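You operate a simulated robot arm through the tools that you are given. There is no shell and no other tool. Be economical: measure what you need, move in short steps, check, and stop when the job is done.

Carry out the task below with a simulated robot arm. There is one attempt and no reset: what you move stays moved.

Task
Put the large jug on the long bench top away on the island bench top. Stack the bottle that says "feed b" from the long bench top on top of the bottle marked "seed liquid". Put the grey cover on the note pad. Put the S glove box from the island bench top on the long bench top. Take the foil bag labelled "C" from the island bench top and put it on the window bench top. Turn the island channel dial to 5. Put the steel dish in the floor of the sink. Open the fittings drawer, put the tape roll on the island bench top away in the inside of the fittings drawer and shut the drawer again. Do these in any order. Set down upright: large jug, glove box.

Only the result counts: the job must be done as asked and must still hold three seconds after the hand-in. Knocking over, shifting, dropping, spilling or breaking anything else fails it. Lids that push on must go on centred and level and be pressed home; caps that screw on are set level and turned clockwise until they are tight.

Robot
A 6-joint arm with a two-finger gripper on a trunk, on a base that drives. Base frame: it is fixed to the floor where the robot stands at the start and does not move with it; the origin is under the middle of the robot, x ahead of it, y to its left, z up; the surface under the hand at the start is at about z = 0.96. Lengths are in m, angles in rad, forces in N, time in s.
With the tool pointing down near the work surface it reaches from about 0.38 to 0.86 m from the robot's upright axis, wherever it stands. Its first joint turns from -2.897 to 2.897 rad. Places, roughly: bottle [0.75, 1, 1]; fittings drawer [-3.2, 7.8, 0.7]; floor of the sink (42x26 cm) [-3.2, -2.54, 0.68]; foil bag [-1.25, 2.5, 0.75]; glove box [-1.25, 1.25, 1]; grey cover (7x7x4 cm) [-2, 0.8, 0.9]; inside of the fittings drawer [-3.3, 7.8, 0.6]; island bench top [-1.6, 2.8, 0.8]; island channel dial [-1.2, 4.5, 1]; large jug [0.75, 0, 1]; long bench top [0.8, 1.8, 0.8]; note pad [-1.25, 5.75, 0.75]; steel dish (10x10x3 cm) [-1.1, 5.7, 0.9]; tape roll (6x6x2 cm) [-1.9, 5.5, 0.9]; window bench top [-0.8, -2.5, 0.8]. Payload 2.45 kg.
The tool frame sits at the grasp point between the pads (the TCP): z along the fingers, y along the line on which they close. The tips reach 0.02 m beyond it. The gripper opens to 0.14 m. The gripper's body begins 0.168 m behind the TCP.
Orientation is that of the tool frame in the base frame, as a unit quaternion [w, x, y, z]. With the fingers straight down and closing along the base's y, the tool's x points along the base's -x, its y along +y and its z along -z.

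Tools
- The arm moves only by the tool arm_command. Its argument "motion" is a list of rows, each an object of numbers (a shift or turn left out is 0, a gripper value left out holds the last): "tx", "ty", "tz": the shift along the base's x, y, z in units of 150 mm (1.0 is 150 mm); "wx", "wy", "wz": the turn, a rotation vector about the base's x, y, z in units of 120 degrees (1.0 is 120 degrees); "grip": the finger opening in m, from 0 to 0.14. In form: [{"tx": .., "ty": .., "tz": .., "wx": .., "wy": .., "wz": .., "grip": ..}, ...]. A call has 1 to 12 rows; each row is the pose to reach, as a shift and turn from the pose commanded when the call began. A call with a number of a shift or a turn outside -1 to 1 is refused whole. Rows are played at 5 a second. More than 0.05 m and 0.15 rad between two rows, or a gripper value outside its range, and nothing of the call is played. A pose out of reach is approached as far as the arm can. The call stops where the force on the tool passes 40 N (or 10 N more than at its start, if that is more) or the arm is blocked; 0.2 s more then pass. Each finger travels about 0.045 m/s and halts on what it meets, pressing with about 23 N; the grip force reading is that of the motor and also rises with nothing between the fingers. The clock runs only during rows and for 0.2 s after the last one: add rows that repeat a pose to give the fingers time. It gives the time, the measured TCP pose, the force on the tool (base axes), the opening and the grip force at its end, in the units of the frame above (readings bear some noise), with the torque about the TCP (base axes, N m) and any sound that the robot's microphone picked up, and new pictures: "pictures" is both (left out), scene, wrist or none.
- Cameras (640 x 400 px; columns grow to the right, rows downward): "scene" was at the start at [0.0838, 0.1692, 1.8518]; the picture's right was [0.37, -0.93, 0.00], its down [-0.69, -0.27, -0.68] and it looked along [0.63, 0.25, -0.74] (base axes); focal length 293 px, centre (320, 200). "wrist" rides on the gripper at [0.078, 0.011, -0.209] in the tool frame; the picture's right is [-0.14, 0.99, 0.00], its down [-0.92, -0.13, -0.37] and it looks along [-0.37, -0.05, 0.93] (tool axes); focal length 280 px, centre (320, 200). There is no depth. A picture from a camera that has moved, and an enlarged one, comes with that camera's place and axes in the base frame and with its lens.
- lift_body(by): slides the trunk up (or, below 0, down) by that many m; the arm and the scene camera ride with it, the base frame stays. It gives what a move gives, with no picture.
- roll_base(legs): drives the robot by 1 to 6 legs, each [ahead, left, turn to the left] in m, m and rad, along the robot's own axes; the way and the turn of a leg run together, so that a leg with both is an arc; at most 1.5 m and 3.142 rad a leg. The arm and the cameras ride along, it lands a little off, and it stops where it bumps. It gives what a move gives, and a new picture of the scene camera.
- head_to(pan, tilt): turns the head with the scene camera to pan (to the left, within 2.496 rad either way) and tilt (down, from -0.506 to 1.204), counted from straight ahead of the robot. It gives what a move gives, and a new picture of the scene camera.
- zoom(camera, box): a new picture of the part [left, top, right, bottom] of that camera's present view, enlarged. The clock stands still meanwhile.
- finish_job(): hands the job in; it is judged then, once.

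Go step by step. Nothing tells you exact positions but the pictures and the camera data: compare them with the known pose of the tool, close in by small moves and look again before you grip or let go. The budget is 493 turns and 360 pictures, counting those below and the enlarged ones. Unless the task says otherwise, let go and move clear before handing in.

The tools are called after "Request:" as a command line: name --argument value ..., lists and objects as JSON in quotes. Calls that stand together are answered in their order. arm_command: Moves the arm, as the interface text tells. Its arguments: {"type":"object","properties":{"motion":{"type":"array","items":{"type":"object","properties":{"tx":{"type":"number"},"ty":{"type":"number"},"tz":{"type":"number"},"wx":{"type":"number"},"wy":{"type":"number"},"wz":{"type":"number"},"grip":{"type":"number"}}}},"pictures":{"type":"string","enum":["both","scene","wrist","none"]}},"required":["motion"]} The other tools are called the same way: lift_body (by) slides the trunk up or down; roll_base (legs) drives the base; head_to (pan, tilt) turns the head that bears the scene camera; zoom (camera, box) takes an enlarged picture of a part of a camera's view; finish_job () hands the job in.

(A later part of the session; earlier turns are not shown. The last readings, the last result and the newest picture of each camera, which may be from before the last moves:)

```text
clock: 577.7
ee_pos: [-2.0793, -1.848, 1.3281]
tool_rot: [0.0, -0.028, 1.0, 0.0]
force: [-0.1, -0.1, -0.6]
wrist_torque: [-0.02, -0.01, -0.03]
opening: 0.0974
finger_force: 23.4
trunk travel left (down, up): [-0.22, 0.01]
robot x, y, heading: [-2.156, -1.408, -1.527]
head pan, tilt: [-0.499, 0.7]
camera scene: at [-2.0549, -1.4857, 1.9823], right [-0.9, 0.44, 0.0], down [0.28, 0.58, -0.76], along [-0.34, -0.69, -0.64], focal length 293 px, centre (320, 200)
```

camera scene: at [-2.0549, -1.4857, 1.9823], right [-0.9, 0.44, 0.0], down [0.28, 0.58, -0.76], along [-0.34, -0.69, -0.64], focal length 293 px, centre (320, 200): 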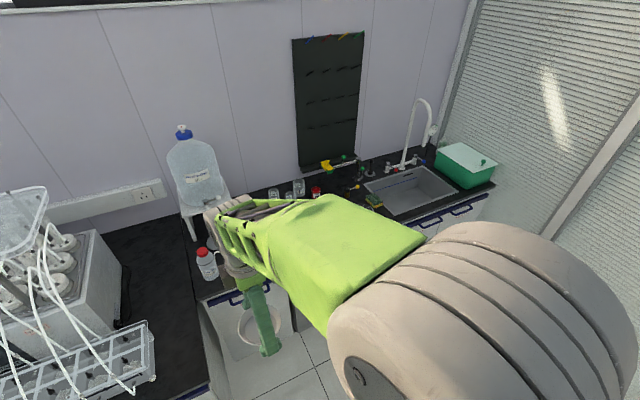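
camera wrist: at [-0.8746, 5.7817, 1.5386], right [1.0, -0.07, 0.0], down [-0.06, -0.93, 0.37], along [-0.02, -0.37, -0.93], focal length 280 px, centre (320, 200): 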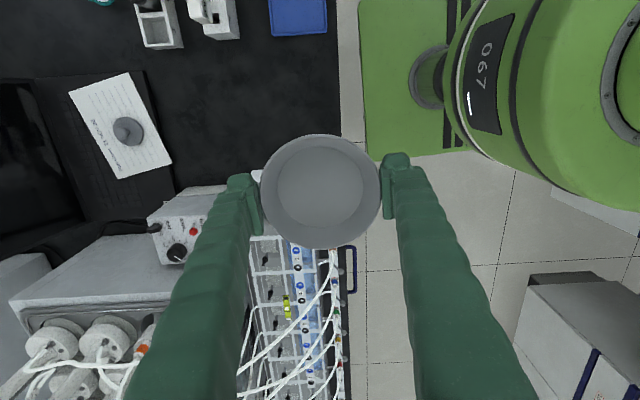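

The sink is at (-3.2, -2.55), bench edge there at y≈-2.23. I drive in front of it.

Request:
roll_base --legs '[[0, -0.55, -0.044], [0, -0.55, 0], [0.38, 0, 0]]'

Request:
head_to --pan 0.35 --tilt 0.9

Request:
arm_command --motion '[{"tx": 0.0}]' --pictures "wrist"

```text
clock: 590.0
ee_pos: [-3.1814, -2.2497, 1.3293]
tool_rot: [0.001, -0.018, 1.0, 0.0]
force: [0.4, -0.5, -1.7]
wrist_torque: [0.06, -0.01, -0.03]
opening: 0.0974
finger_force: 23.0
trunk travel left (down, up): [-0.22, 0.01]
robot x, y, heading: [-3.2524, -1.8048, -1.542]
head pan, tilt: [-0.499, 0.7]
camera scene: at [-3.1508, -1.8879, 1.9823], right [-0.89, 0.46, 0.0], down [0.29, 0.57, -0.76], along [-0.35, -0.68, -0.64], focal length 293 px, centre (320, 200)
```

scene: 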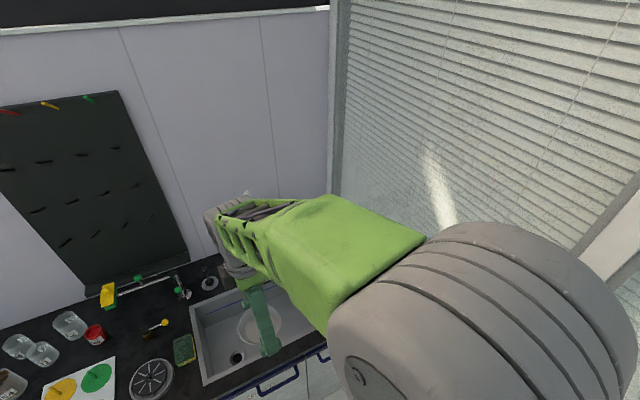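

```text
clock: 591.2
ee_pos: [-3.1807, -2.2469, 1.3291]
tool_rot: [-0.001, -0.018, 1.0, -0.001]
force: [0.7, 0.6, -1.0]
wrist_torque: [0.01, 0.02, -0.02]
opening: 0.0973
finger_force: 22.6
trunk travel left (down, up): [-0.22, 0.01]
robot x, y, heading: [-3.2506, -1.8067, -1.543]
head pan, tilt: [0.351, 0.901]
camera scene: at [-3.0844, -1.8813, 1.9662], right [-0.93, -0.37, 0.0], down [-0.29, 0.73, -0.62], along [0.23, -0.58, -0.78], focal length 293 px, centre (320, 200)
```

scene: 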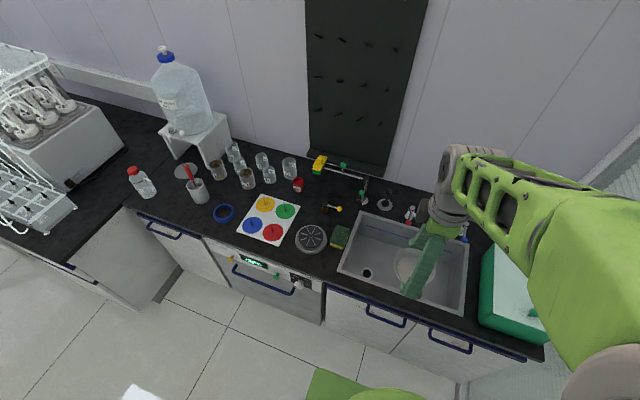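

```text
clock: 591.6
ee_pos: [-3.1803, -2.2486, 1.3282]
tool_rot: [0.0, -0.018, 1.0, 0.0]
force: [-0.7, 0.3, -1.6]
wrist_torque: [-0.01, 0.0, -0.01]
opening: 0.0975
finger_force: 23.0
trunk travel left (down, up): [-0.22, 0.01]
robot x, y, heading: [-3.2505, -1.8033, -1.546]
head pan, tilt: [0.351, 0.901]
camera wrist: at [-3.2602, -2.2394, 1.5391], right [0.1, 0.99, 0.0], down [0.92, -0.09, 0.37], along [0.37, -0.04, -0.93], focal length 280 px, centre (320, 200)
```

wrist: 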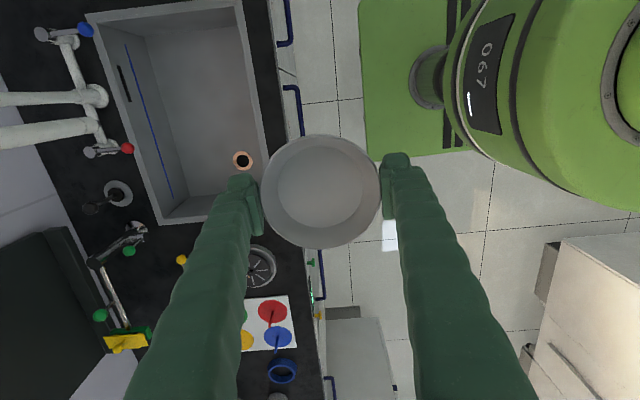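

I lower the trunk by 0.12 and move over the sink's free part at (-3.15, -2.53), away from faucet and drain.

Request:
lift_body --by -0.12

Request:
arm_command --motion '[{"tx": 0.05, "ty": -0.25}, {"tx": 0.1, "ty": -0.5}, {"tx": 0.15, "ty": -0.75}, {"tx": 0.2, "ty": -1.0}, {"tx": 0.2, "ty": -1.0}]' --pictures "none"

Request:
arm_command --motion '[{"ty": -0.25}, {"ty": -0.5}, {"ty": -0.75}, {"ty": -0.88}, {"ty": -0.88}]' --pictures "both"

```text
clock: 593.1
ee_pos: [-3.1819, -2.2484, 1.2103]
tool_rot: [0.0, -0.019, 1.0, -0.001]
force: [-0.2, -0.5, -1.3]
wrist_torque: [-0.01, 0.0, 0.01]
opening: 0.0976
finger_force: 23.2
trunk travel left (down, up): [-0.1, 0.13]
robot x, y, heading: [-3.2547, -1.8053, -1.542]
head pan, tilt: [0.351, 0.901]
```

```text
clock: 594.3
ee_pos: [-3.1503, -2.3948, 1.2101]
tool_rot: [0.0, -0.019, 1.0, -0.001]
force: [-0.5, 0.5, -1.1]
wrist_torque: [-0.02, -0.02, 0.0]
opening: 0.0971
finger_force: 22.8
trunk travel left (down, up): [-0.1, 0.13]
robot x, y, heading: [-3.2531, -1.8034, -1.544]
head pan, tilt: [0.351, 0.901]
```

```text
clock: 595.5
ee_pos: [-3.1491, -2.5256, 1.2082]
tool_rot: [0.0, -0.018, 1.0, 0.0]
force: [-0.2, 0.1, -1.1]
wrist_torque: [-0.03, -0.01, -0.01]
opening: 0.0974
finger_force: 22.4
trunk travel left (down, up): [-0.1, 0.13]
robot x, y, heading: [-3.2556, -1.8036, -1.543]
head pan, tilt: [0.351, 0.901]
camera scene: at [-3.0844, -1.881, 1.8462], right [-0.93, -0.37, 0.0], down [-0.29, 0.73, -0.62], along [0.23, -0.58, -0.78], focal length 293 px, centre (320, 200)
camera wrist: at [-3.2275, -2.5175, 1.4193], right [0.1, 0.99, 0.0], down [0.92, -0.09, 0.37], along [0.37, -0.04, -0.93], focal length 280 px, centre (320, 200)
```

scene: 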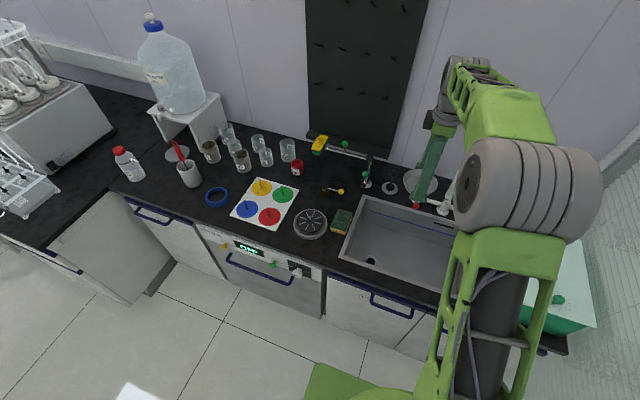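
wrist: 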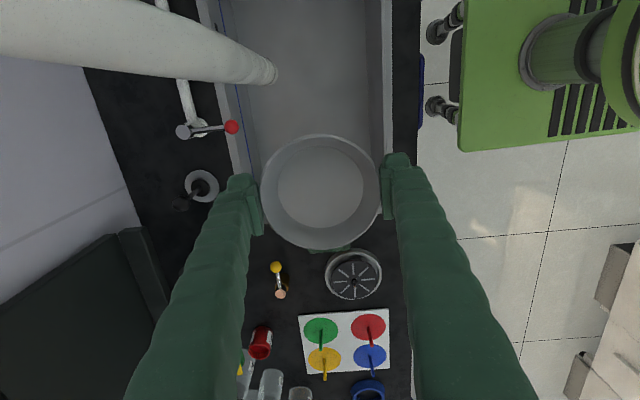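

The faucet spout is close to the wrist camera; I rotate the hand 180° (camera swings via +y to the +x side).

Request:
arm_command --motion '[{"wz": -0.07}, {"wz": -0.14}, {"wz": -0.21}, {"wz": -0.28}, {"wz": -0.35}, {"wz": -0.42}, {"wz": -0.49}, {"wz": -0.56}, {"wz": -0.63}, {"wz": -0.7}, {"wz": -0.75}, {"wz": -0.75}]' --pictures "none"

Request:
arm_command --motion '[{"wz": -0.07}, {"wz": -0.14}, {"wz": -0.21}, {"wz": -0.28}, {"wz": -0.35}, {"wz": -0.42}, {"wz": -0.49}, {"wz": -0.56}, {"wz": -0.63}, {"wz": -0.7}, {"wz": -0.75}, {"wz": -0.75}]' --pictures "wrist"

```text
clock: 598.1
ee_pos: [-3.1513, -2.5305, 1.2076]
tool_rot: [0.0, 0.695, 0.719, 0.0]
force: [0.8, -0.1, -1.8]
wrist_torque: [0.02, -0.02, 0.01]
opening: 0.0972
finger_force: 22.8
trunk travel left (down, up): [-0.1, 0.13]
robot x, y, heading: [-3.2536, -1.8069, -1.544]
head pan, tilt: [0.351, 0.901]
```

```text
clock: 600.7
ee_pos: [-3.1501, -2.5293, 1.2082]
tool_rot: [0.0, 1.0, 0.017, -0.001]
force: [0.4, 0.2, -2.2]
wrist_torque: [-0.02, -0.04, -0.01]
opening: 0.0973
finger_force: 23.1
trunk travel left (down, up): [-0.1, 0.13]
robot x, y, heading: [-3.2511, -1.8014, -1.54]
head pan, tilt: [0.351, 0.901]
camera wrist: at [-3.0723, -2.5373, 1.4186], right [-0.1, -0.99, 0.0], down [-0.92, 0.09, 0.37], along [-0.37, 0.04, -0.93], focal length 280 px, centre (320, 200)
```

wrist: 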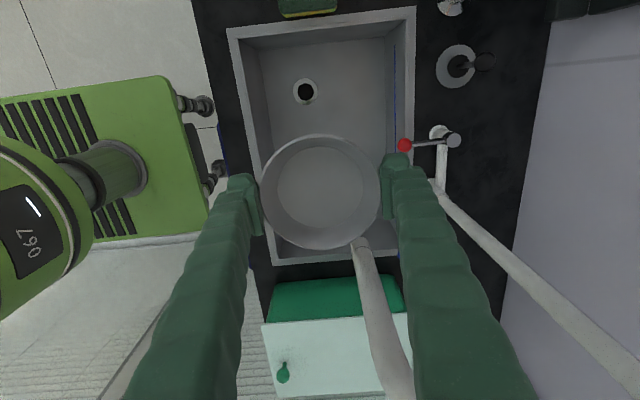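

Request:
arm_command --motion '[{"tx": 0.07, "ty": -0.08}, {"tx": 0.13, "ty": -0.17, "tz": -0.1}, {"tx": 0.13, "ty": -0.17, "tz": -0.4}, {"tx": 0.13, "ty": -0.17, "tz": -0.7}, {"tx": 0.13, "ty": -0.17, "tz": -1.0}, {"tx": 0.13, "ty": -0.17, "tz": -1.0}]' --pictures "both"

```text
clock: 602.1
ee_pos: [-3.1314, -2.5536, 1.0642]
tool_rot: [0.0, 1.0, 0.019, 0.0]
force: [-0.7, -0.1, -0.9]
wrist_torque: [0.03, 0.01, -0.04]
opening: 0.0971
finger_force: 23.5
trunk travel left (down, up): [-0.1, 0.13]
robot x, y, heading: [-3.2494, -1.8076, -1.542]
head pan, tilt: [0.351, 0.901]
camera scene: at [-3.0844, -1.881, 1.8463], right [-0.93, -0.37, 0.0], down [-0.29, 0.73, -0.62], along [0.23, -0.58, -0.78], focal length 293 px, centre (320, 200)
camera wrist: at [-3.0528, -2.5618, 1.2739], right [-0.1, -0.99, 0.0], down [-0.92, 0.09, 0.37], along [-0.37, 0.04, -0.93], focal length 280 px, centre (320, 200)
```

scene: 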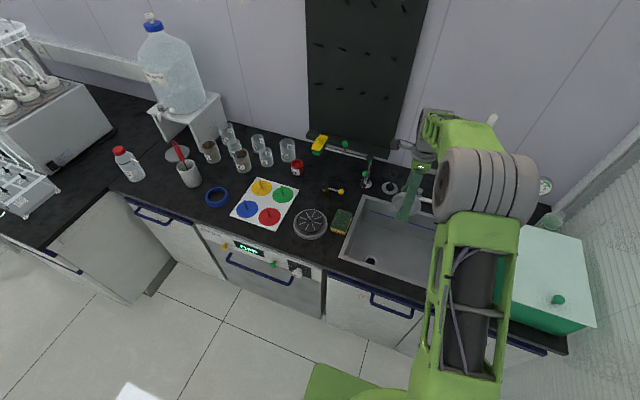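
wrist: 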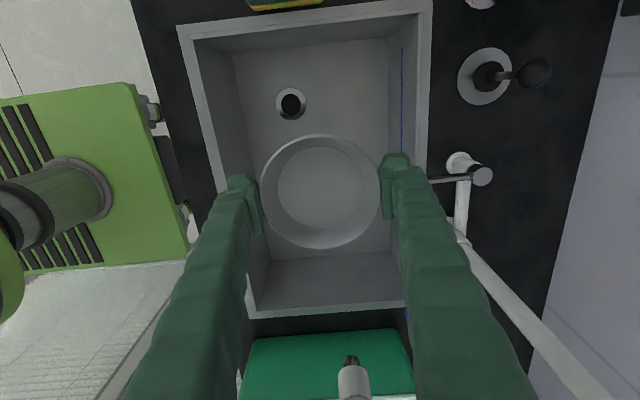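

Request:
arm_command --motion '[{"tz": -0.3}, {"tz": -0.6}, {"tz": -0.9}, {"tz": -1.0}, {"tz": -1.0}]' --pictures "wrist"

Request:
arm_command --motion '[{"tz": -0.3}, {"tz": -0.6}, {"tz": -0.9}, {"tz": -1.0}, {"tz": -1.0}]' --pictures "both"

```text
clock: 603.3
ee_pos: [-3.129, -2.5567, 0.9119]
tool_rot: [0.0, 1.0, 0.018, 0.0]
force: [-0.3, -0.2, -1.7]
wrist_torque: [0.02, 0.04, -0.02]
opening: 0.0971
finger_force: 22.3
trunk travel left (down, up): [-0.1, 0.13]
robot x, y, heading: [-3.2517, -1.8076, -1.546]
head pan, tilt: [0.351, 0.901]
camera wrist: at [-3.0507, -2.5637, 1.1221], right [-0.1, -0.99, 0.0], down [-0.92, 0.09, 0.37], along [-0.37, 0.04, -0.93], focal length 280 px, centre (320, 200)
```

wrist: 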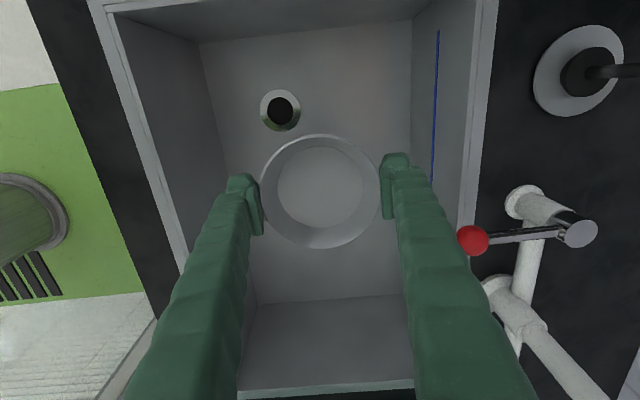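

```text
clock: 604.5
ee_pos: [-3.131, -2.556, 0.7605]
tool_rot: [0.0, 1.0, 0.019, 0.0]
force: [0.2, -0.4, -1.7]
wrist_torque: [0.0, -0.02, 0.02]
opening: 0.0973
finger_force: 22.8
trunk travel left (down, up): [-0.1, 0.13]
robot x, y, heading: [-3.2498, -1.8067, -1.548]
head pan, tilt: [0.351, 0.901]
camera scene: at [-3.0844, -1.8811, 1.8462], right [-0.93, -0.37, 0.0], down [-0.29, 0.73, -0.62], along [0.23, -0.58, -0.78], focal length 293 px, centre (320, 200)
camera wrist: at [-3.0532, -2.5629, 0.9705], right [-0.1, -0.99, 0.0], down [-0.92, 0.09, 0.37], along [-0.37, 0.04, -0.93], focal length 280 px, centre (320, 200)
```

scene: 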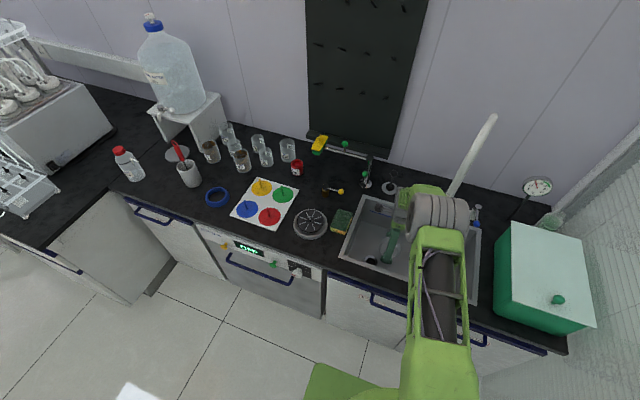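
wrist: 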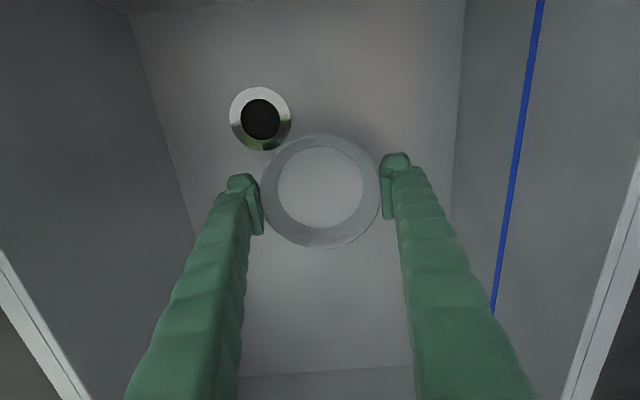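

Request:
arm_command --motion '[{"tz": -0.1}, {"tz": -0.2}, {"tz": -0.26}, {"tz": -0.3}, {"tz": -0.33}, {"tz": -0.36}, {"tz": -0.39}]' --pictures "wrist"

```text
clock: 606.2
ee_pos: [-3.1304, -2.5595, 0.7065]
tool_rot: [0.005, 1.0, 0.018, 0.001]
force: [-0.6, 0.2, 15.6]
wrist_torque: [0.17, 0.42, -0.01]
opening: 0.0974
finger_force: 22.6
trunk travel left (down, up): [-0.1, 0.13]
robot x, y, heading: [-3.2522, -1.8039, -1.546]
head pan, tilt: [0.351, 0.901]
stopped in row 7: the force on the tool passed its limit at 41 N (the readings are from after the stop); the commanded pose is now the measured one
camera wrist: at [-3.0526, -2.5654, 0.9165], right [-0.1, -0.99, 0.01], down [-0.93, 0.1, 0.37], along [-0.37, 0.03, -0.93], focal length 280 px, centre (320, 200)
```

wrist: 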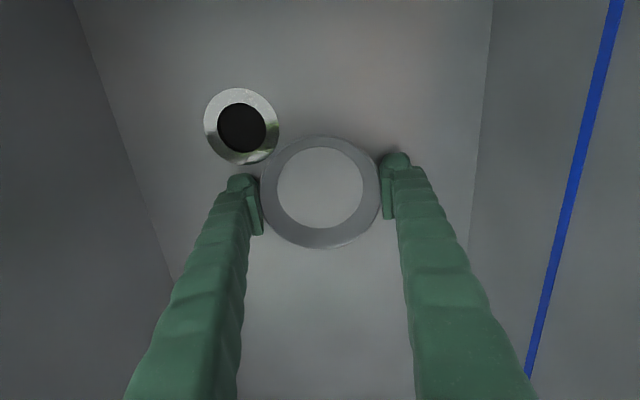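

Floor contact at z≈0.707. I release and rise straight out.

Request:
arm_command --motion '[{"tz": 0.01}, {"tz": 0.01, "grip": 0.105}, {"tz": 0.01, "grip": 0.115}, {"tz": 0.01, "grip": 0.115}, {"tz": 0.15}, {"tz": 0.4}, {"tz": 0.7}, {"tz": 1.0}, {"tz": 1.0}]' --pictures "wrist"

Request:
arm_command --motion '[{"tz": 0.3}, {"tz": 0.6}, {"tz": 0.9}, {"tz": 1.0}, {"tz": 1.0}]' --pictures "none"

Request:
arm_command --motion '[{"tz": 0.25}, {"tz": 0.5, "ty": 0.1}, {"tz": 0.7, "ty": 0.3}, {"tz": 0.8, "ty": 0.6}, {"tz": 0.8, "ty": 0.9}, {"tz": 0.8, "ty": 1.0}]' --pictures "none"

Request:
arm_command --motion '[{"tz": 0.2, "ty": 0.2}, {"tz": 0.4, "ty": 0.4}, {"tz": 0.6, "ty": 0.6}, {"tz": 0.8, "ty": 0.8}, {"tz": 1.0, "ty": 1.0}, {"tz": 1.0, "ty": 1.0}]' --pictures "scene"

```text
clock: 608.2
ee_pos: [-3.1289, -2.5593, 0.8542]
tool_rot: [0.002, 1.0, 0.018, 0.0]
force: [-0.9, 0.7, 0.5]
wrist_torque: [-0.02, 0.01, 0.0]
opening: 0.1148
finger_force: 0.0
trunk travel left (down, up): [-0.1, 0.13]
robot x, y, heading: [-3.2546, -1.8046, -1.548]
head pan, tilt: [0.351, 0.901]
camera wrist: at [-3.0509, -2.566, 1.065], right [-0.1, -0.99, 0.0], down [-0.93, 0.09, 0.37], along [-0.37, 0.03, -0.93], focal length 280 px, centre (320, 200)
```

wrist: 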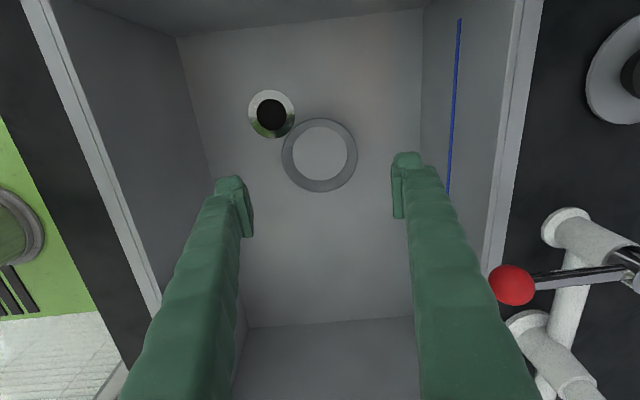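

```text
clock: 609.4
ee_pos: [-3.1285, -2.5582, 1.0039]
tool_rot: [0.002, 1.0, 0.018, 0.0]
force: [0.2, 0.1, 0.3]
wrist_torque: [-0.02, 0.01, 0.04]
opening: 0.1151
finger_force: 0.0
trunk travel left (down, up): [-0.1, 0.13]
robot x, y, heading: [-3.2524, -1.8041, -1.545]
head pan, tilt: [0.351, 0.901]
```

```text
clock: 610.8
ee_pos: [-3.1346, -2.4076, 1.1218]
tool_rot: [0.001, 1.0, 0.018, 0.0]
force: [0.1, -0.2, -0.6]
wrist_torque: [-0.01, -0.02, 0.02]
opening: 0.1152
finger_force: 0.1
trunk travel left (down, up): [-0.1, 0.13]
robot x, y, heading: [-3.253, -1.8012, -1.549]
head pan, tilt: [0.351, 0.901]
```

```text
clock: 612.2
ee_pos: [-3.1302, -2.2604, 1.2741]
tool_rot: [0.001, 1.0, 0.019, 0.0]
force: [0.0, 0.8, 1.2]
wrist_torque: [-0.01, 0.01, 0.04]
opening: 0.1149
finger_force: 0.0
trunk travel left (down, up): [-0.1, 0.13]
robot x, y, heading: [-3.2514, -1.8046, -1.545]
head pan, tilt: [0.351, 0.901]
camera scene: at [-3.0842, -1.8815, 1.8461], right [-0.93, -0.37, 0.0], down [-0.29, 0.73, -0.62], along [0.23, -0.58, -0.78], focal length 293 px, centre (320, 200)
```

scene: 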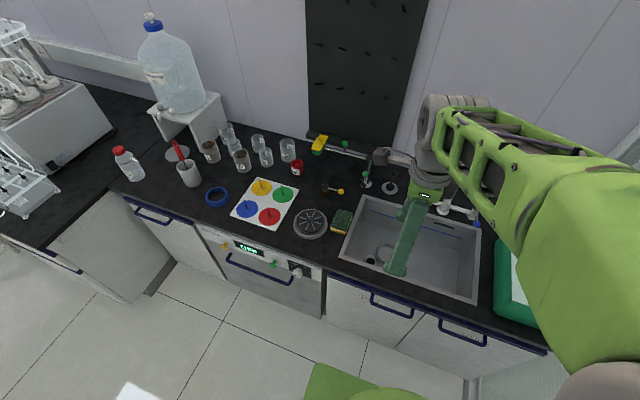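

The dish is in the sink. Now the drawer and tape: raise the trunk and drive up the far aisle.

Request:
lift_body --by 0.12

Request:
roll_base --legs '[[-0.4, 0, 0], [0, 0, 1.545], [0.47, 0, 0], [0, 1.4, 0], [0, 1.4, 0]]'

```text
clock: 613.7
ee_pos: [-3.1299, -2.2602, 1.3932]
tool_rot: [0.001, 1.0, 0.018, 0.0]
force: [-0.9, 0.3, 0.0]
wrist_torque: [0.02, -0.03, 0.03]
opening: 0.115
finger_force: 0.0
trunk travel left (down, up): [-0.22, 0.01]
robot x, y, heading: [-3.2544, -1.8016, -1.546]
head pan, tilt: [0.351, 0.901]
```

```text
clock: 646.6
ee_pos: [-2.5661, 1.5664, 1.3941]
tool_rot: [0.001, 0.673, 0.739, 0.001]
force: [0.0, 0.3, -0.6]
wrist_torque: [-0.03, 0.02, -0.01]
opening: 0.1149
finger_force: 0.1
trunk travel left (down, up): [-0.22, 0.01]
robot x, y, heading: [-3.0128, 1.4152, 0.08]
head pan, tilt: [0.351, 0.901]
camera scene: at [-2.9468, 1.5898, 1.9662], right [0.42, -0.91, 0.0], down [-0.71, -0.33, -0.62], along [0.56, 0.26, -0.78], focal length 293 px, centre (320, 200)
```

scene: 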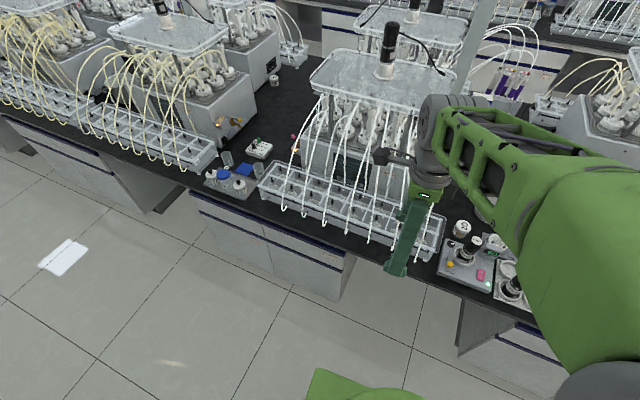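

Request:
roll_base --legs '[[0.2, 0, -0.08], [0, 1.4, 0], [0.03, 1.3, -0.02]]'

```text
clock: 672.0
ee_pos: [-2.2828, 4.2773, 1.3921]
tool_rot: [0.001, 0.714, 0.7, 0.001]
force: [-0.1, -0.4, -0.1]
wrist_torque: [0.0, 0.0, 0.01]
opening: 0.1147
finger_force: 0.1
trunk travel left (down, up): [-0.22, 0.01]
robot x, y, heading: [-2.7431, 4.1823, -0.028]
head pan, tilt: [0.351, 0.901]
camera scene: at [-2.6591, 4.3442, 1.9662], right [0.31, -0.95, 0.0], down [-0.74, -0.25, -0.62], along [0.59, 0.19, -0.78], focal length 293 px, centre (320, 200)
```

scene: 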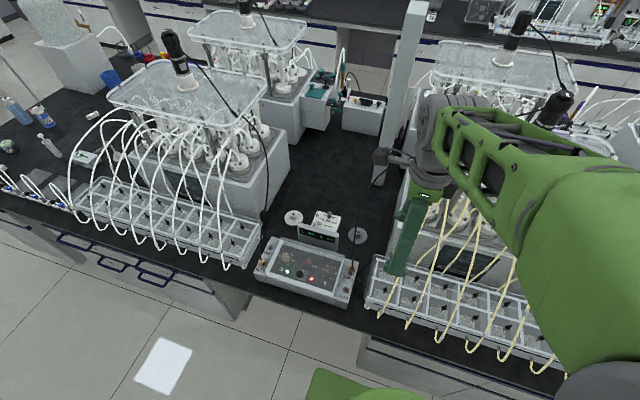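

Request:
roll_base --legs '[[-0.03, 1.3, 0.028], [0, 1.2, 0]]'

Request:
head_to --pan 1.3 --tilt 0.6

```text
clock: 694.2
ee_pos: [-2.2569, 6.8079, 1.3931]
tool_rot: [0.001, 0.71, 0.704, 0.001]
force: [-0.2, 0.0, 0.7]
wrist_torque: [-0.03, 0.0, 0.01]
opening: 0.1144
finger_force: 0.1
trunk travel left (down, up): [-0.22, 0.01]
robot x, y, heading: [-2.7193, 6.7062, -0.022]
head pan, tilt: [0.351, 0.901]
camera scene: at [-2.6326, 6.87, 1.9662], right [0.33, -0.95, 0.0], down [-0.74, -0.26, -0.62], along [0.59, 0.2, -0.78], focal length 293 px, centre (320, 200)
```

scene: 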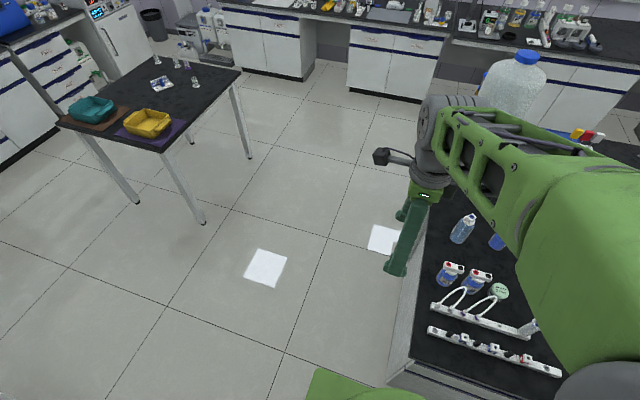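

```text
clock: 695.4
ee_pos: [-2.2556, 6.8078, 1.3935]
tool_rot: [0.001, 0.71, 0.704, 0.0]
force: [0.1, 0.2, 0.8]
wrist_torque: [-0.04, -0.02, -0.03]
opening: 0.1149
finger_force: 0.0
trunk travel left (down, up): [-0.22, 0.01]
robot x, y, heading: [-2.7188, 6.7051, -0.018]
head pan, tilt: [1.3, 0.6]
camera scene: at [-2.6787, 6.9299, 1.991], right [0.96, -0.29, 0.0], down [-0.16, -0.54, -0.82], along [0.24, 0.79, -0.57], focal length 293 px, centre (320, 200)
```

scene: 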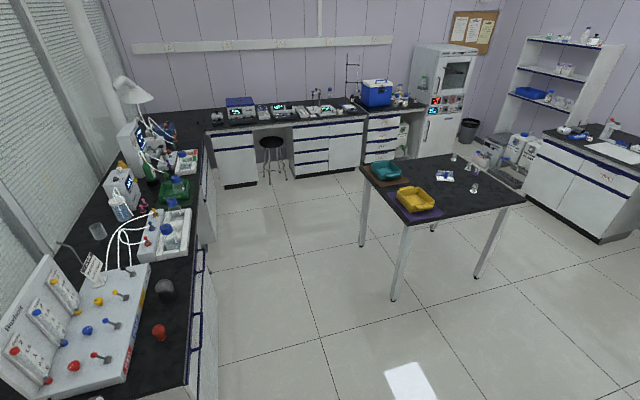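

Request:
roll_base --legs '[[0.5, 0.9, 0.02], [0, 0.15, 0], [0, 0, 1.57], [0, 0, 1.57]]'

Request:
head_to --pan 0.3 --tilt 0.8

```text
clock: 712.9
ee_pos: [-2.6632, 7.69, 1.3937]
tool_rot: [-0.001, -0.693, 0.721, 0.002]
force: [0.7, -0.8, -0.1]
wrist_torque: [0.03, -0.01, 0.01]
opening: 0.1149
finger_force: 0.0
trunk travel left (down, up): [-0.22, 0.01]
robot x, y, heading: [-2.1992, 7.7795, 3.094]
head pan, tilt: [1.3, 0.6]
camera scene: at [-2.2446, 7.5545, 1.991], right [-0.95, 0.32, 0.0], down [0.18, 0.54, -0.83], along [-0.26, -0.78, -0.56], focal length 293 px, centre (320, 200)
```

scene: 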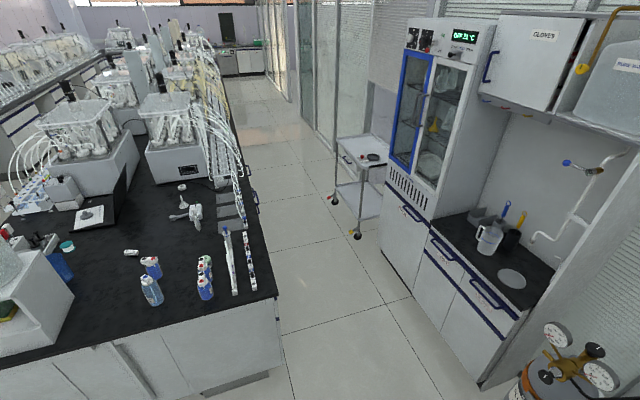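

```text
clock: 714.2
ee_pos: [-2.664, 7.6905, 1.3938]
tool_rot: [-0.001, -0.693, 0.721, 0.001]
force: [0.5, 0.4, 0.9]
wrist_torque: [-0.01, 0.03, -0.01]
opening: 0.1149
finger_force: 0.0
trunk travel left (down, up): [-0.22, 0.01]
robot x, y, heading: [-2.1989, 7.7817, 3.094]
head pan, tilt: [0.3, 0.799]
camera scene: at [-2.2949, 7.6185, 1.9741], right [-0.25, 0.97, 0.0], down [0.69, 0.18, -0.7], along [-0.68, -0.17, -0.72], focal length 293 px, centre (320, 200)
```

scene: 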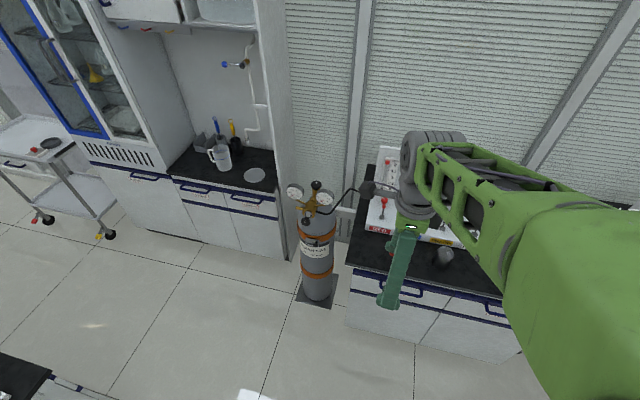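

Request:
zoom --camera "scene" --box '[330, 240, 530, 360]'

```text
3.20 times, centred on (430, 300) of scene
camera zoom: at [-2.2949, 7.6185, 1.9741], right [-0.25, 0.97, 0.0], down [0.69, 0.18, -0.7], along [-0.68, -0.17, -0.72], focal length 937 px, centre (-32, -120)
```

zoom: 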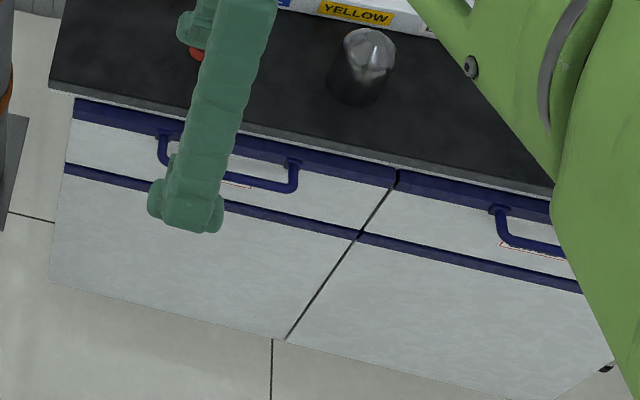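

Request:
roll_base --legs '[[0, -0.2, 0.048]]'

Request:
zoom --camera "scene" --box '[270, 240, 430, 340]'

```text
clock: 716.6
ee_pos: [-2.6528, 7.8667, 1.3932]
tool_rot: [0.001, 0.709, -0.705, -0.001]
force: [0.0, 0.7, 0.2]
wrist_torque: [-0.02, 0.01, -0.01]
opening: 0.1149
finger_force: 0.0
trunk travel left (down, up): [-0.22, 0.01]
robot x, y, heading: [-2.1977, 7.9752, 3.136]
head pan, tilt: [0.3, 0.799]
camera scene: at [-2.282, 7.8126, 1.9742], right [-0.29, 0.96, 0.0], down [0.69, 0.21, -0.7], along [-0.67, -0.2, -0.72], focal length 293 px, centre (320, 200)
```

scene: 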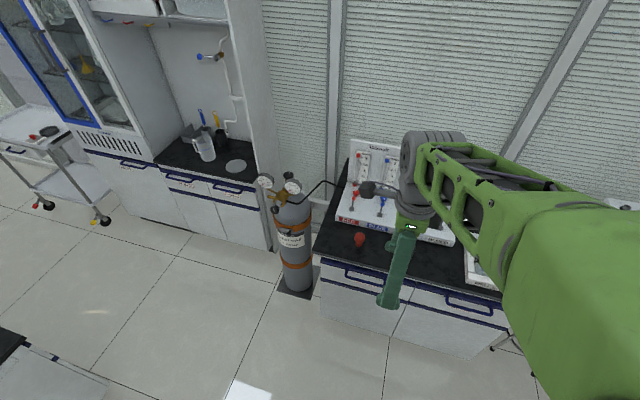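

```text
4.00 times, centred on (350, 290) of scene
camera zoom: at [-2.282, 7.8126, 1.9742], right [-0.29, 0.96, 0.0], down [0.69, 0.21, -0.7], along [-0.67, -0.2, -0.72], focal length 1171 px, centre (200, -160)
```

zoom: 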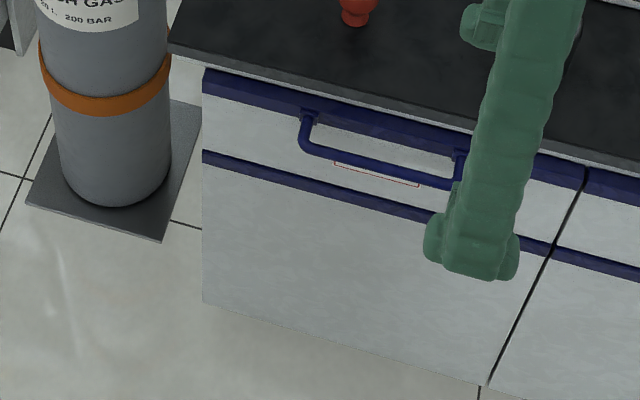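

The left drawer with its U-handle at about (-2.98, 7.82, 0.79) is the fittings drawer. I reposition, lower the trunk and turn the hand to point forward with the fingers closing vertically.

Request:
roll_base --legs '[[0, 0.2, 0]]'

Request:
lift_body --by -0.12

Request:
arm_command --motion '[{"tx": -0.1, "tz": -0.2, "wy": 0.05, "grip": 0.06}, {"tx": -0.2, "tz": -0.4, "wy": 0.11}, {"tx": -0.3, "tz": -0.6, "wy": 0.17}, {"tx": -0.4, "tz": -0.8, "wy": 0.23}, {"tx": -0.5, "tz": -1.0, "wy": 0.29}, {"tx": -0.5, "tz": -1.0, "wy": 0.35}, {"tx": -0.5, "tz": -1.0, "wy": 0.41}, {"tx": -0.5, "tz": -1.0, "wy": 0.47}, {"tx": -0.5, "tz": -1.0, "wy": 0.53}, {"tx": -0.5, "tz": -1.0, "wy": 0.59}, {"tx": -0.5, "tz": -1.0, "wy": 0.65}, {"tx": -0.5, "tz": -1.0, "wy": 0.65}]' --pictures "both"

```text
clock: 719.0
ee_pos: [-2.6542, 7.6633, 1.3934]
tool_rot: [0.0, 0.711, -0.704, -0.001]
force: [-0.9, 0.9, -1.1]
wrist_torque: [0.06, 0.04, -0.02]
opening: 0.1149
finger_force: 0.1
trunk travel left (down, up): [-0.22, 0.01]
robot x, y, heading: [-2.1957, 7.7687, 3.141]
head pan, tilt: [0.3, 0.799]
camera scene: at [-2.2825, 7.6083, 1.974], right [-0.29, 0.96, 0.0], down [0.69, 0.21, -0.7], along [-0.67, -0.2, -0.72], focal length 293 px, centre (320, 200)
```

scene: 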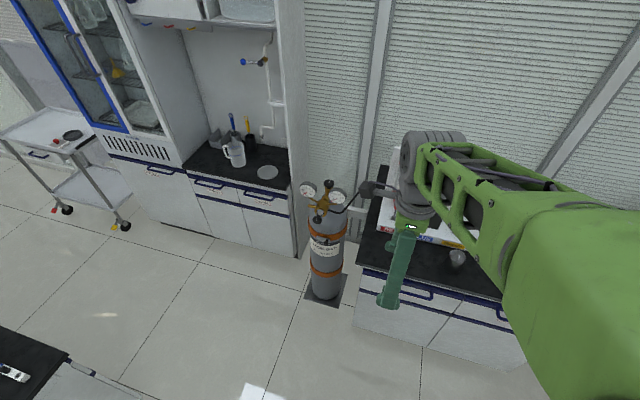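

```text
clock: 720.5
ee_pos: [-2.6547, 7.6626, 1.2732]
tool_rot: [0.002, 0.71, -0.704, -0.001]
force: [0.3, 0.4, 0.7]
wrist_torque: [0.02, 0.02, -0.02]
opening: 0.1149
finger_force: 0.1
trunk travel left (down, up): [-0.1, 0.13]
robot x, y, heading: [-2.1956, 7.7724, 3.138]
head pan, tilt: [0.3, 0.799]
```

```text
clock: 723.1
ee_pos: [-2.7274, 7.7127, 1.3787]
tool_rot: [0.366, 0.622, -0.595, -0.353]
force: [-0.6, -0.9, 0.4]
wrist_torque: [0.02, -0.03, -0.02]
opening: 0.0602
finger_force: 0.1
out of reach, approached as far as the arm can: row 5, 6, 7, 8, 9, 10, 11, 12
trunk travel left (down, up): [-0.1, 0.13]
robot x, y, heading: [-2.1978, 7.7708, 3.143]
head pan, tilt: [0.3, 0.799]
camera scene: at [-2.2841, 7.6085, 1.854], right [-0.29, 0.96, 0.0], down [0.69, 0.21, -0.7], along [-0.67, -0.2, -0.72], focal length 293 px, centre (320, 200)
camera wrist: at [-2.5481, 7.6435, 1.4898], right [-0.48, 0.11, 0.87], down [0.34, 0.94, 0.07], along [-0.81, 0.33, -0.49], focal length 280 px, centre (320, 200)
```

scene: 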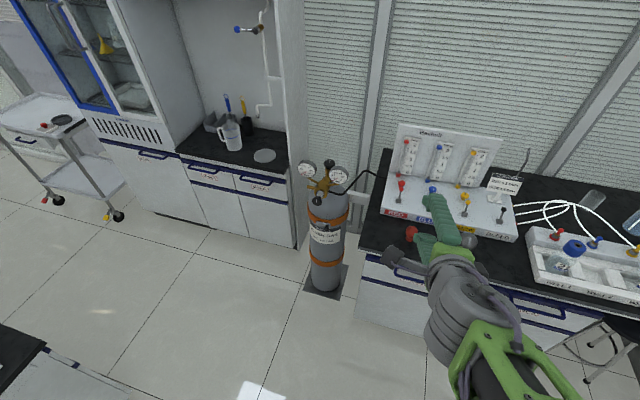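
wrist: 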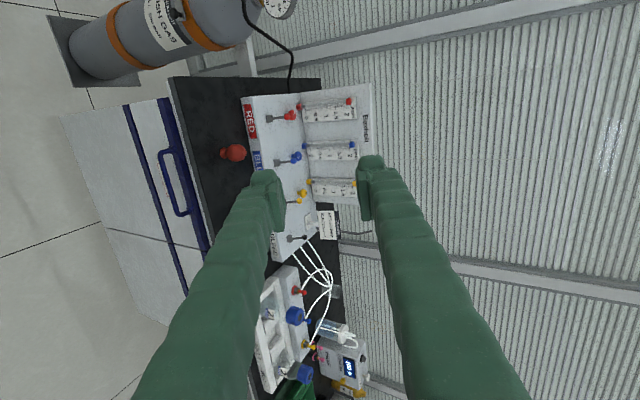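

Request:
roll_base --legs '[[-0.15, 0.05, 0]]'

Request:
arm_command --motion '[{"tx": -0.2, "tz": -0.1}, {"tx": -0.45, "tz": -0.2}, {"tx": -0.7, "tz": -0.3}, {"tx": -0.95, "tz": -0.4}, {"tx": -1.0, "tz": -0.7}, {"tx": -1.0, "tz": -1.0}, {"tx": -1.0, "tz": -1.0}]' --pictures "scene"

```text
clock: 724.5
ee_pos: [-2.576, 7.6611, 1.3786]
tool_rot: [0.368, 0.623, -0.593, -0.354]
force: [-0.2, 0.3, -0.1]
wrist_torque: [0.02, 0.03, -0.01]
opening: 0.0603
finger_force: 0.0
trunk travel left (down, up): [-0.1, 0.13]
robot x, y, heading: [-2.0454, 7.7191, -3.14]
head pan, tilt: [0.3, 0.799]
camera scene: at [-2.1301, 7.5577, 1.8542], right [-0.3, 0.96, 0.0], down [0.68, 0.21, -0.7], along [-0.67, -0.21, -0.72], focal length 293 px, centre (320, 200)
```

scene: 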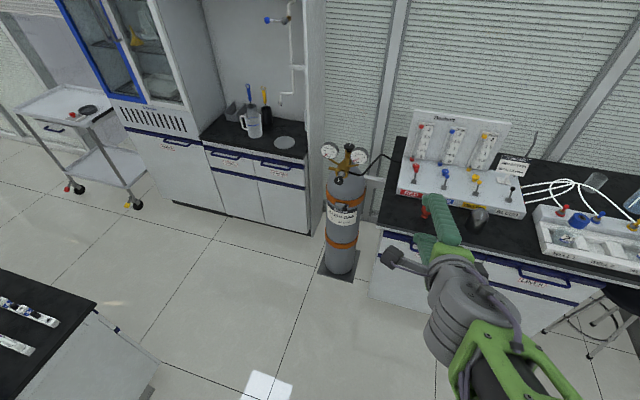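

```text
clock: 726.1
ee_pos: [-2.7257, 7.6588, 1.2286]
tool_rot: [0.367, 0.623, -0.594, -0.352]
force: [-0.1, 0.6, -0.2]
wrist_torque: [-0.01, 0.02, 0.03]
opening: 0.0603
finger_force: 0.0
out of reach, approached as far as the arm can: row 1, 2, 3
trunk travel left (down, up): [-0.1, 0.13]
robot x, y, heading: [-2.0437, 7.7211, -3.136]
head pan, tilt: [0.3, 0.799]
camera scene: at [-2.1319, 7.5582, 1.8541], right [-0.3, 0.96, 0.0], down [0.68, 0.21, -0.7], along [-0.67, -0.21, -0.72], focal length 293 px, centre (320, 200)
```

scene: 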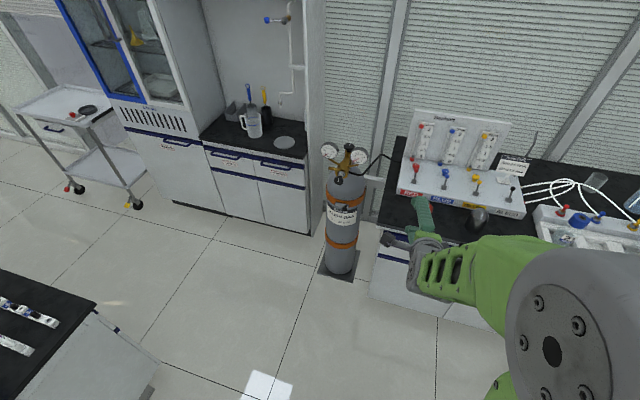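

Request:
arm_command --motion '[{"tz": -0.2, "ty": 0.2, "grip": 0.05}, {"tz": -0.4, "ty": 0.4, "grip": 0.04}, {"tz": -0.6, "ty": 0.6}, {"tz": -0.8, "ty": 0.8}, {"tz": -1.0, "ty": 1.0}, {"tz": -1.0, "ty": 1.0}]' --pictures "both"

```text
clock: 727.5
ee_pos: [-2.7269, 7.8129, 1.0797]
tool_rot: [0.367, 0.624, -0.594, -0.353]
force: [0.2, -0.4, 0.2]
wrist_torque: [0.01, 0.01, 0.0]
opening: 0.0401
finger_force: 0.0
trunk travel left (down, up): [-0.1, 0.13]
robot x, y, heading: [-2.0467, 7.7205, -3.138]
head pan, tilt: [0.3, 0.799]
camera scene: at [-2.1315, 7.5581, 1.8542], right [-0.3, 0.96, 0.0], down [0.68, 0.21, -0.7], along [-0.67, -0.21, -0.72], focal length 293 px, centre (320, 200)
camera wrist: at [-2.5459, 7.7429, 1.1912], right [-0.48, 0.11, 0.87], down [0.34, 0.94, 0.07], along [-0.81, 0.33, -0.49], focal length 280 px, centre (320, 200)
```

scene: 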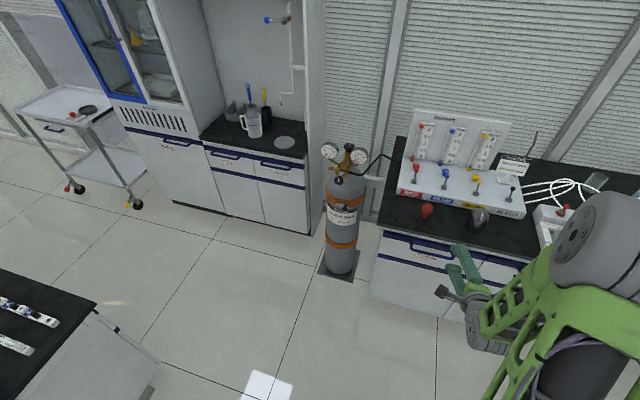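
wrist: 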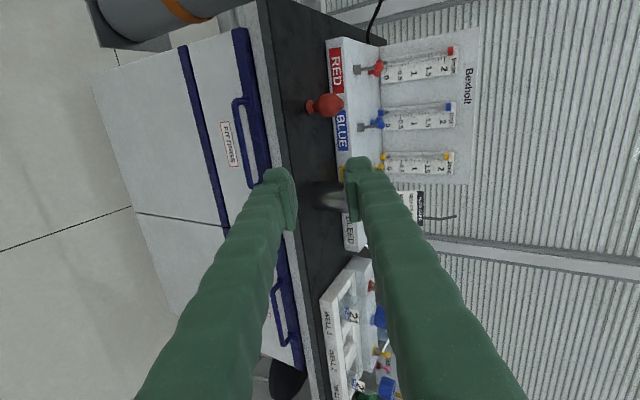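

Request:
zoom --camera "wrist" --box '[180, 20, 340, 240]'

Request:
zoom --camera "scene" --box '[370, 210, 500, 300]'

```text
1.82 times, centred on (260, 130) of wrist
camera zoom: at [-2.5459, 7.7429, 1.1912], right [-0.48, 0.11, 0.87], down [0.34, 0.94, 0.07], along [-0.81, 0.33, -0.49], focal length 510 px, centre (429, 327)
```

zoom: 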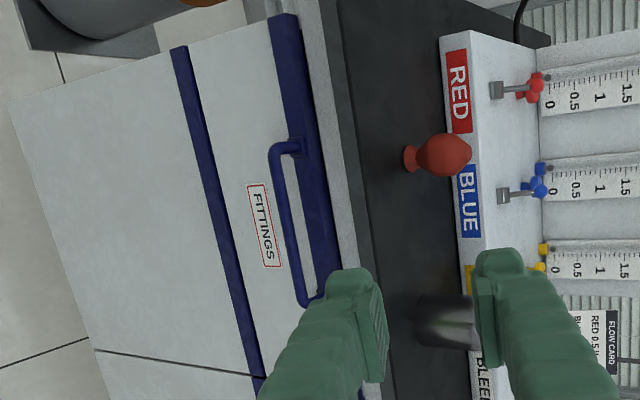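

```text
4.44 times, centred on (435, 255) of scene
camera zoom: at [-2.1315, 7.5581, 1.8542], right [-0.3, 0.96, 0.0], down [0.68, 0.21, -0.7], along [-0.67, -0.21, -0.72], focal length 1301 px, centre (-191, -44)
```

zoom: 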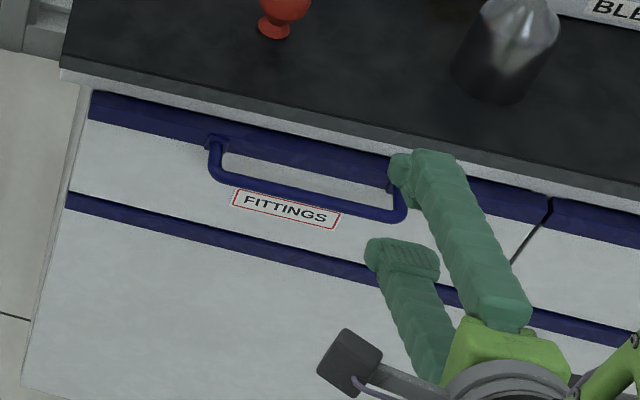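

"FITTINGS" is confirmed; the bar centre triangulates to (-2.990, 7.815, 0.744). I approach it along the tool direction.

Request:
arm_command --motion '[{"tx": -0.16, "tz": -0.25}, {"tx": -0.32, "tz": -0.5}, {"tx": -0.48, "tz": -0.75}, {"tx": -0.64, "tz": -0.99}, {"tx": -0.64, "tz": -0.99}]' --pictures "none"

Request:
arm_command --motion '[{"tx": -0.16, "tz": -0.25}, {"tx": -0.32, "tz": -0.5}, {"tx": -0.48, "tz": -0.75}, {"tx": -0.64, "tz": -0.98, "ty": 0.03}, {"tx": -0.64, "tz": -0.98, "ty": 0.03}]' --pictures "both"

Request:
zoom --camera "scene" --box '[370, 210, 500, 300]'

```text
clock: 728.7
ee_pos: [-2.8233, 7.8117, 0.9299]
tool_rot: [0.368, 0.623, -0.593, -0.353]
force: [0.6, -0.2, -0.3]
wrist_torque: [0.0, 0.0, 0.04]
opening: 0.0399
finger_force: 0.0
trunk travel left (down, up): [-0.1, 0.13]
robot x, y, heading: [-2.0461, 7.7212, -3.143]
head pan, tilt: [0.3, 0.799]
```

```text
clock: 729.9
ee_pos: [-2.9194, 7.8179, 0.7852]
tool_rot: [0.367, 0.624, -0.594, -0.352]
force: [-0.2, 0.2, 0.0]
wrist_torque: [0.02, 0.01, 0.04]
opening: 0.04
finger_force: 0.0
trunk travel left (down, up): [-0.1, 0.13]
robot x, y, heading: [-2.0432, 7.7216, -3.141]
head pan, tilt: [0.3, 0.799]
camera scene: at [-2.1317, 7.5583, 1.8542], right [-0.3, 0.96, 0.0], down [0.68, 0.21, -0.7], along [-0.67, -0.21, -0.72], focal length 293 px, centre (320, 200)
camera wrist: at [-2.738, 7.7485, 0.8959], right [-0.48, 0.11, 0.87], down [0.34, 0.94, 0.07], along [-0.81, 0.33, -0.49], focal length 280 px, centre (320, 200)
```

scene: 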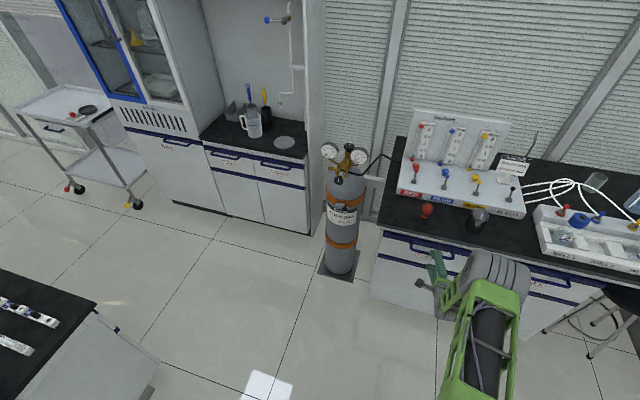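
wrist: 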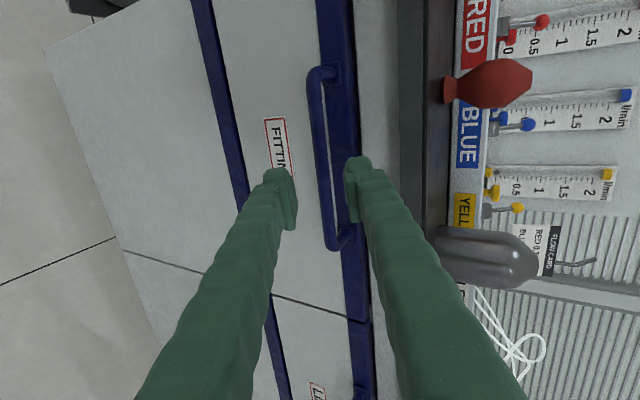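

```text
4.44 times, centred on (435, 255) of scene
camera zoom: at [-2.1317, 7.5583, 1.8542], right [-0.3, 0.96, 0.0], down [0.68, 0.21, -0.7], along [-0.67, -0.21, -0.72], focal length 1301 px, centre (-191, -44)
```

zoom: 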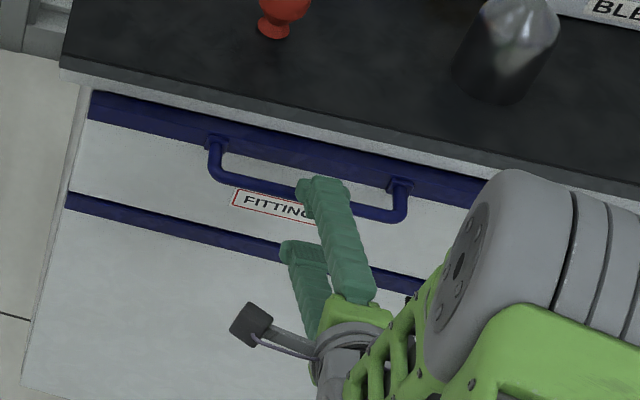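

Request:
arm_command --motion '[{"tx": -0.15, "tz": -0.07}, {"tx": -0.3, "tz": -0.145, "ty": -0.01}, {"tx": -0.38, "tz": -0.185, "ty": -0.02}, {"tx": -0.44, "tz": -0.213, "ty": -0.02}, {"tx": -0.44, "tz": -0.213, "ty": -0.02}]' --pictures "wrist"

Request:
zoom --camera "scene" --box '[370, 210, 500, 300]'

```text
clock: 731.1
ee_pos: [-2.9855, 7.8143, 0.7524]
tool_rot: [0.367, 0.623, -0.594, -0.352]
force: [-0.4, 0.2, 0.8]
wrist_torque: [0.01, -0.02, 0.01]
opening: 0.0402
finger_force: 0.1
trunk travel left (down, up): [-0.1, 0.13]
robot x, y, heading: [-2.0478, 7.7202, -3.14]
head pan, tilt: [0.3, 0.799]
camera wrist: at [-2.8046, 7.7451, 0.8638], right [-0.48, 0.11, 0.87], down [0.34, 0.94, 0.07], along [-0.81, 0.33, -0.49], focal length 280 px, centre (320, 200)
```

wrist: 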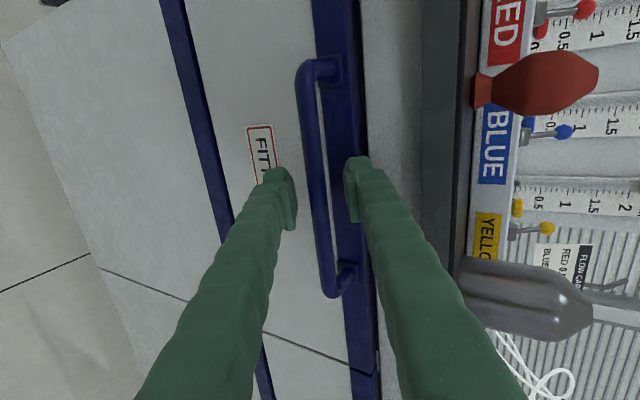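

```text
4.44 times, centred on (435, 255) of scene
camera zoom: at [-2.1318, 7.5582, 1.8541], right [-0.3, 0.96, 0.0], down [0.68, 0.21, -0.7], along [-0.67, -0.21, -0.72], focal length 1301 px, centre (-191, -44)
```

zoom: 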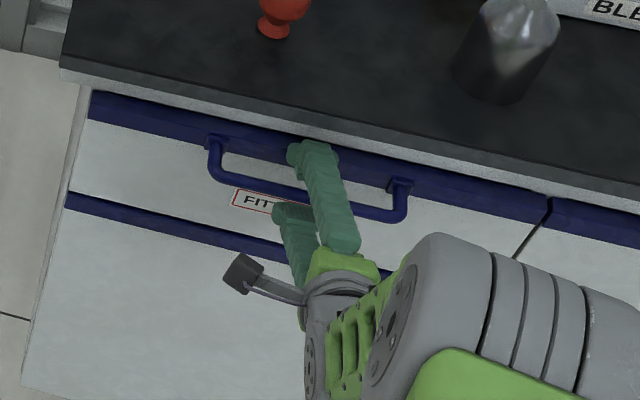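

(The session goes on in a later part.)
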